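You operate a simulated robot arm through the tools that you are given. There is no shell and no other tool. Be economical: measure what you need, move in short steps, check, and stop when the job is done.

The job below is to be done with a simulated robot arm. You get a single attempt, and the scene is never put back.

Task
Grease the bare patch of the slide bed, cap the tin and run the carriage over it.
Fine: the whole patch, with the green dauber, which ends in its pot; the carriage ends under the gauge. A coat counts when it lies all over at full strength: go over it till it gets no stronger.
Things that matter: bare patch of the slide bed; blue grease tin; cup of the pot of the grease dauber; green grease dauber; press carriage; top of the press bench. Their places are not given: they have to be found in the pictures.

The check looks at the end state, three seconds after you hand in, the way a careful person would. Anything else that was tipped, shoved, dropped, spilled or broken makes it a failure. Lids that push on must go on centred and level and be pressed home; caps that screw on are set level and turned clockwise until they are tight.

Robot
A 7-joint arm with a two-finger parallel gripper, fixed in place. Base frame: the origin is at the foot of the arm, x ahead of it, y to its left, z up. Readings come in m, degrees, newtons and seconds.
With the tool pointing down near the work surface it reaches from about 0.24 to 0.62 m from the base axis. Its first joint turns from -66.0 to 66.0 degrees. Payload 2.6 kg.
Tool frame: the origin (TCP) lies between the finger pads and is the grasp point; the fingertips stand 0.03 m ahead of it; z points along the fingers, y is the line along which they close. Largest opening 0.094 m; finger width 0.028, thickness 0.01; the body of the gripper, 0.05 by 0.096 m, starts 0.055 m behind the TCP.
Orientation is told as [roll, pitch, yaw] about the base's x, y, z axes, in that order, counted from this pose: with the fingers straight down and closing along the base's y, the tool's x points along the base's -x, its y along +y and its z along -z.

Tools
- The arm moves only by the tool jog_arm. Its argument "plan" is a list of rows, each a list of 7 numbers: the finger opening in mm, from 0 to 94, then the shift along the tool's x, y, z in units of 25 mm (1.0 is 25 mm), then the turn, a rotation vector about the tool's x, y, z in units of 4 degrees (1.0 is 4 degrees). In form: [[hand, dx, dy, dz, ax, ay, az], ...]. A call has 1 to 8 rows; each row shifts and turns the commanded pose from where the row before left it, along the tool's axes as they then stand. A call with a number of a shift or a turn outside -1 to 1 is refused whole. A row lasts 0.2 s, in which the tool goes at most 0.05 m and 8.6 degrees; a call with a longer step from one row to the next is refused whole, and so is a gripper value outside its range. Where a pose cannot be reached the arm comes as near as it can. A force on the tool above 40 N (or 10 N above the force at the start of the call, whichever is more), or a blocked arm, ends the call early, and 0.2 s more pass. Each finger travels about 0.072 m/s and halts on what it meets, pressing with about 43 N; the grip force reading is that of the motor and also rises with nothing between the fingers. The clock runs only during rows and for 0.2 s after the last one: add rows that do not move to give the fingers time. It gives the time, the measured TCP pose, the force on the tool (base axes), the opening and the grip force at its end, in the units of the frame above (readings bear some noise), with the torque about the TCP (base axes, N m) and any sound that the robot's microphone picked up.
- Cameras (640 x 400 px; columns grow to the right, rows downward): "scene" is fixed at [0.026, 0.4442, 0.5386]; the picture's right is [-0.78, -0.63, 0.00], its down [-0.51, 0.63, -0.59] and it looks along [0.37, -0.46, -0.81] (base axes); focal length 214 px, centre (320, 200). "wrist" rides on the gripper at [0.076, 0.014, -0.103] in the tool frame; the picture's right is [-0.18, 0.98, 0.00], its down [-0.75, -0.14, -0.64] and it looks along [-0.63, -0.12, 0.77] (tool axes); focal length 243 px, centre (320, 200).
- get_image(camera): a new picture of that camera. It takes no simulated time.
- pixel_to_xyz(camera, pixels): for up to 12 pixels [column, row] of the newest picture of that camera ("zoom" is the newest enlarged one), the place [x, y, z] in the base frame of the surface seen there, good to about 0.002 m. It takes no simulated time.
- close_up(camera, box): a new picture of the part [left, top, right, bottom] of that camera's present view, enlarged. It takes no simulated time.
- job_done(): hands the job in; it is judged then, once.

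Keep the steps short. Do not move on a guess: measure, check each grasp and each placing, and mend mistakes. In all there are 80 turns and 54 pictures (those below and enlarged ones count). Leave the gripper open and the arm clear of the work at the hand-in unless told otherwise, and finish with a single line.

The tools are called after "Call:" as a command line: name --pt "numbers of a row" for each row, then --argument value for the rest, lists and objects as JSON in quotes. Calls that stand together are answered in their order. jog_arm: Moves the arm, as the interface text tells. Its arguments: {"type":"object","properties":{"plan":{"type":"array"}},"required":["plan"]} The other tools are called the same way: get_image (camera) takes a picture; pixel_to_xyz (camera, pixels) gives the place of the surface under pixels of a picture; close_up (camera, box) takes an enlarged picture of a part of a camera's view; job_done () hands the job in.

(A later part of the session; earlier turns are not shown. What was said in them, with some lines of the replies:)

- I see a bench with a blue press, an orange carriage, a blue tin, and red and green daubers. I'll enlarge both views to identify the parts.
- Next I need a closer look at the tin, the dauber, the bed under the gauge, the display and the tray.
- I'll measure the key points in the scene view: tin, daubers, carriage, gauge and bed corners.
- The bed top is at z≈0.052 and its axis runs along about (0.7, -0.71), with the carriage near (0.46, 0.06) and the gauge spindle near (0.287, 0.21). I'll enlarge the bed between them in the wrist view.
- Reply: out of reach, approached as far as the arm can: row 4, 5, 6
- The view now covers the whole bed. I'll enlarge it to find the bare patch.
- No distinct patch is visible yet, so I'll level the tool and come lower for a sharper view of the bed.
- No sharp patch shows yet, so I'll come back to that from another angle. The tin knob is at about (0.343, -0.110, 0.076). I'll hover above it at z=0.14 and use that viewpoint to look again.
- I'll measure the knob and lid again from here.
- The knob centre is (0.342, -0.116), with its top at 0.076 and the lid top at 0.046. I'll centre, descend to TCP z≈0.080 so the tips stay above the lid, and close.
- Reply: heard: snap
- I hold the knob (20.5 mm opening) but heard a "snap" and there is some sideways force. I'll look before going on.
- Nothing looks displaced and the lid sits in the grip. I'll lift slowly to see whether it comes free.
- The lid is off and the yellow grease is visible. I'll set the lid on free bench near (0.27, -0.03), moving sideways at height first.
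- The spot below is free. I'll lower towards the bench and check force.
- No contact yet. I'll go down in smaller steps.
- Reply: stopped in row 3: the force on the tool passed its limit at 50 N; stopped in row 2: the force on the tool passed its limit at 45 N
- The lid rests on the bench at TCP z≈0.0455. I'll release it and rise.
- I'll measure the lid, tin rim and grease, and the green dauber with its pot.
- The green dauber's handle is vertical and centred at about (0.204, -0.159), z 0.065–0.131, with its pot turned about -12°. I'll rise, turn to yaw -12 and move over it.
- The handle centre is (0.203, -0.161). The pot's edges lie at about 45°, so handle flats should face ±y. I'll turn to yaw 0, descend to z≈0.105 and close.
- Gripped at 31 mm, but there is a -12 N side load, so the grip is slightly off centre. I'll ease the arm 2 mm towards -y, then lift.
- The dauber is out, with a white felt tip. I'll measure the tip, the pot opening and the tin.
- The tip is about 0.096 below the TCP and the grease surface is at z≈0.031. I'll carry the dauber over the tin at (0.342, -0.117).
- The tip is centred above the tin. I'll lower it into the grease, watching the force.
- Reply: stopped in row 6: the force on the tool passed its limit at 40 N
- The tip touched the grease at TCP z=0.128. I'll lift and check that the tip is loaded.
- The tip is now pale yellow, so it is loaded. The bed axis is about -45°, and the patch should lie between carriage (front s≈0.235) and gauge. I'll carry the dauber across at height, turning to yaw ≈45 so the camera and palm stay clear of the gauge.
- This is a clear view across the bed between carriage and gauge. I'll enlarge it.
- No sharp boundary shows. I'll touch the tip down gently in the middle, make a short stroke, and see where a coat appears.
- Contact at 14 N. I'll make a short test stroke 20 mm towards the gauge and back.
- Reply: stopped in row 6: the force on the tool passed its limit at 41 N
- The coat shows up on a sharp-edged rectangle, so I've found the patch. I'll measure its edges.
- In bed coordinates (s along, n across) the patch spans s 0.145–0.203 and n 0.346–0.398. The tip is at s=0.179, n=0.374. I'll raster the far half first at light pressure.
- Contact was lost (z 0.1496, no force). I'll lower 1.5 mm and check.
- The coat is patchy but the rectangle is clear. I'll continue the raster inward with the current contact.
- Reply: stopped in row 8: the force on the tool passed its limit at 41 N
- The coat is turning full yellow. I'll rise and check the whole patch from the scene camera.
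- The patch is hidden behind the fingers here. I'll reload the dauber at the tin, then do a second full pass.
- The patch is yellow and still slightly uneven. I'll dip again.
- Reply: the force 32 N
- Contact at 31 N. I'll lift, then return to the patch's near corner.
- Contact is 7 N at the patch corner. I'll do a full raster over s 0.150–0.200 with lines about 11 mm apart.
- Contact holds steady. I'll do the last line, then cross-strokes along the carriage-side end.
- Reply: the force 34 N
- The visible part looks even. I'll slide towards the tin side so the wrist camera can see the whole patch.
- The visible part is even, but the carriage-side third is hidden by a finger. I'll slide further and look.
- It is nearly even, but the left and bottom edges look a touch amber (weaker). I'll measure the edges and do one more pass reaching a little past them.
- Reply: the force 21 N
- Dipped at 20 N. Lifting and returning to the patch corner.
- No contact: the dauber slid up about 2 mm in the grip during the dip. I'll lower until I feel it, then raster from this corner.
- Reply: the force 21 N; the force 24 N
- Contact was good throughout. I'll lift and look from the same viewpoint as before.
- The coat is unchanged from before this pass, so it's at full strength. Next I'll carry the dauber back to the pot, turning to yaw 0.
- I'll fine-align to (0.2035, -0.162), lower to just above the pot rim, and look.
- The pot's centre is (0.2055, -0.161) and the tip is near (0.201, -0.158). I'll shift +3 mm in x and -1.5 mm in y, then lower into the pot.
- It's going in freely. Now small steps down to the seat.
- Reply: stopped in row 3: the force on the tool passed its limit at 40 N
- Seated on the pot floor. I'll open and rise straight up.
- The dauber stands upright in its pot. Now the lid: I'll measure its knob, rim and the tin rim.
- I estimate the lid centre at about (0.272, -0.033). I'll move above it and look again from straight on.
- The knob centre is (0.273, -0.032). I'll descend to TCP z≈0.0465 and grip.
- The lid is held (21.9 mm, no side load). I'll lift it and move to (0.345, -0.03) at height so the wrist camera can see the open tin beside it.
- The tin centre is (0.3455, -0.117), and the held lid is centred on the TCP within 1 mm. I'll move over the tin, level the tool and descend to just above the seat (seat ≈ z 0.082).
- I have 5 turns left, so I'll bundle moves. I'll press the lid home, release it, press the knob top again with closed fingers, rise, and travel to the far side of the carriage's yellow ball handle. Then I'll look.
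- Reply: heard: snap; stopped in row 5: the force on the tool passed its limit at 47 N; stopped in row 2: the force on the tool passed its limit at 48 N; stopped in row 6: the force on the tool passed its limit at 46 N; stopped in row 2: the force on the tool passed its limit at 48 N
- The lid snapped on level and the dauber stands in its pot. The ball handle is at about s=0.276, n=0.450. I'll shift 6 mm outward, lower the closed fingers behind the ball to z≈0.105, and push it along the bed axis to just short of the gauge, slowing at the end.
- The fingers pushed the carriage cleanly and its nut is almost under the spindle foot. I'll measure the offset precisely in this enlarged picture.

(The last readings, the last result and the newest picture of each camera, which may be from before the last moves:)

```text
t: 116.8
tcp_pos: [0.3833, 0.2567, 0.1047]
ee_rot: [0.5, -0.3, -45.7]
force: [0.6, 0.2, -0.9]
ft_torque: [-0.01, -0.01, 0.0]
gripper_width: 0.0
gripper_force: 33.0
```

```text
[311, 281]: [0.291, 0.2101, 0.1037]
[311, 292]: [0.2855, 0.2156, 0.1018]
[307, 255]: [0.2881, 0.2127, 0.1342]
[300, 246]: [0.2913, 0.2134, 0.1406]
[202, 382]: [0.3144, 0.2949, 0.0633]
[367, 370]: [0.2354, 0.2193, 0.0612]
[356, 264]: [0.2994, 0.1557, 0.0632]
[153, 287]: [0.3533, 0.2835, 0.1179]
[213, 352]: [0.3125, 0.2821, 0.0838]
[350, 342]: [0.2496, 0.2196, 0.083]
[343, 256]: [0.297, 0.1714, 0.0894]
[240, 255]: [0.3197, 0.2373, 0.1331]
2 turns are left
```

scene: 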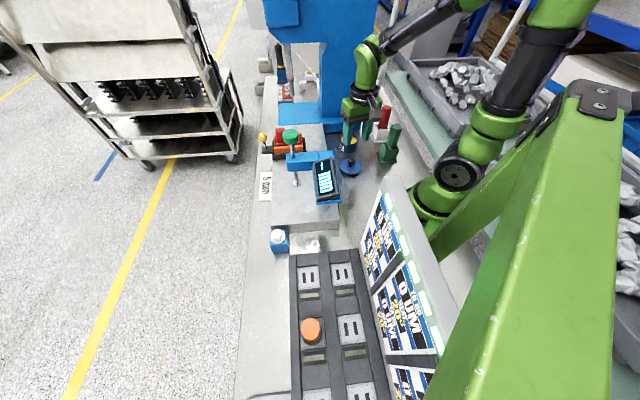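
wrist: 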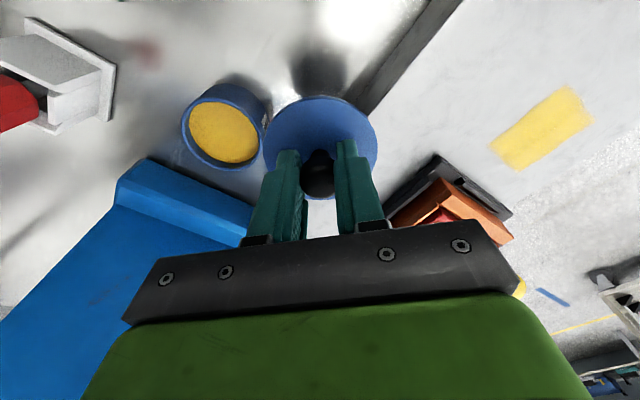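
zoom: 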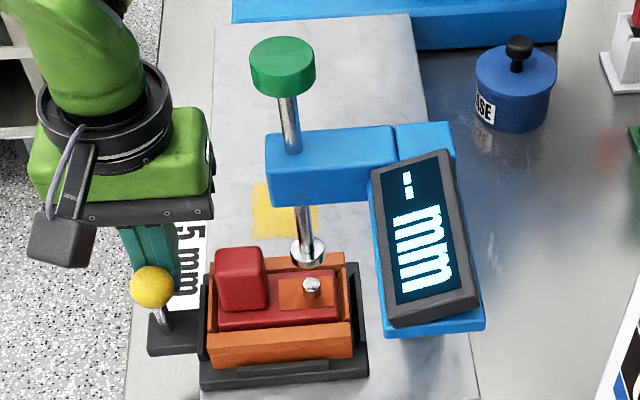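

In bed coordinates the carriage centre is s≈0.056 and the nut s≈0.056, against a spindle axis of s≈0.057, so it is already under the gauge. I'll back the fingers off away from the ball, rise clear, open the gripper and take a last look.

Call:
jog_arm --pt "0 -0.5 0 0 0 0 0" --pt "0 -0.9 0 0 0 0 0" --pt "0 -0.9 0 0 0 0 0" --pt "0 -0.5 0 -0.8 0 0 0" --pt "0 0 0 -1 0 0 0" --pt "0 0 0 -1 0 0 0" --pt "0 0 0 -1 0 0 0" --pt "0 0 0 -1 0 0 0"

Call:
jog_arm --pt "40 0 0 -0.8 0 0 0" --pt "80 0 0 0 0 0 0" --pt "80 0 0 0 0 0 0" --pt "80 0 0 0 0 0 0" --pt "80 0 0 0 0 0 0"

Call:
close_up --camera "scene" --box '[240, 90, 400, 220]'

```text
t: 118.5
tcp_pos: [0.4351, 0.2053, 0.2237]
ee_rot: [0.3, -0.4, -45.7]
force: [-0.1, -0.3, -0.7]
ft_torque: [0.03, 0.03, 0.02]
gripper_width: 0.0002
gripper_force: 32.8
```

```text
t: 119.8
tcp_pos: [0.4327, 0.2057, 0.2428]
ee_rot: [0.4, -0.3, -45.7]
force: [0.5, 0.2, 0.2]
ft_torque: [0.0, -0.03, -0.01]
gripper_width: 0.0799
gripper_force: 0.1
```

```text
3.08 times, centred on (320, 155) of scene
1 turns are left
```

zoom: 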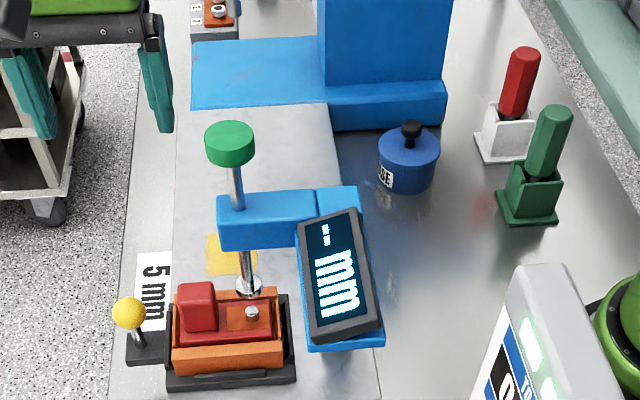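

The coat is complete, the tin is capped, the dauber is in its pot, the carriage is under the gauge, and the open gripper is clear, so I'm handing in.

Call:
job_done

```text
The job is handed in.
```

I greased the whole bare patch until it got no stronger, put the green dauber back in its pot, snapped the tin lid on, and ran the carriage over the patch to under the gauge; the job is handed in.
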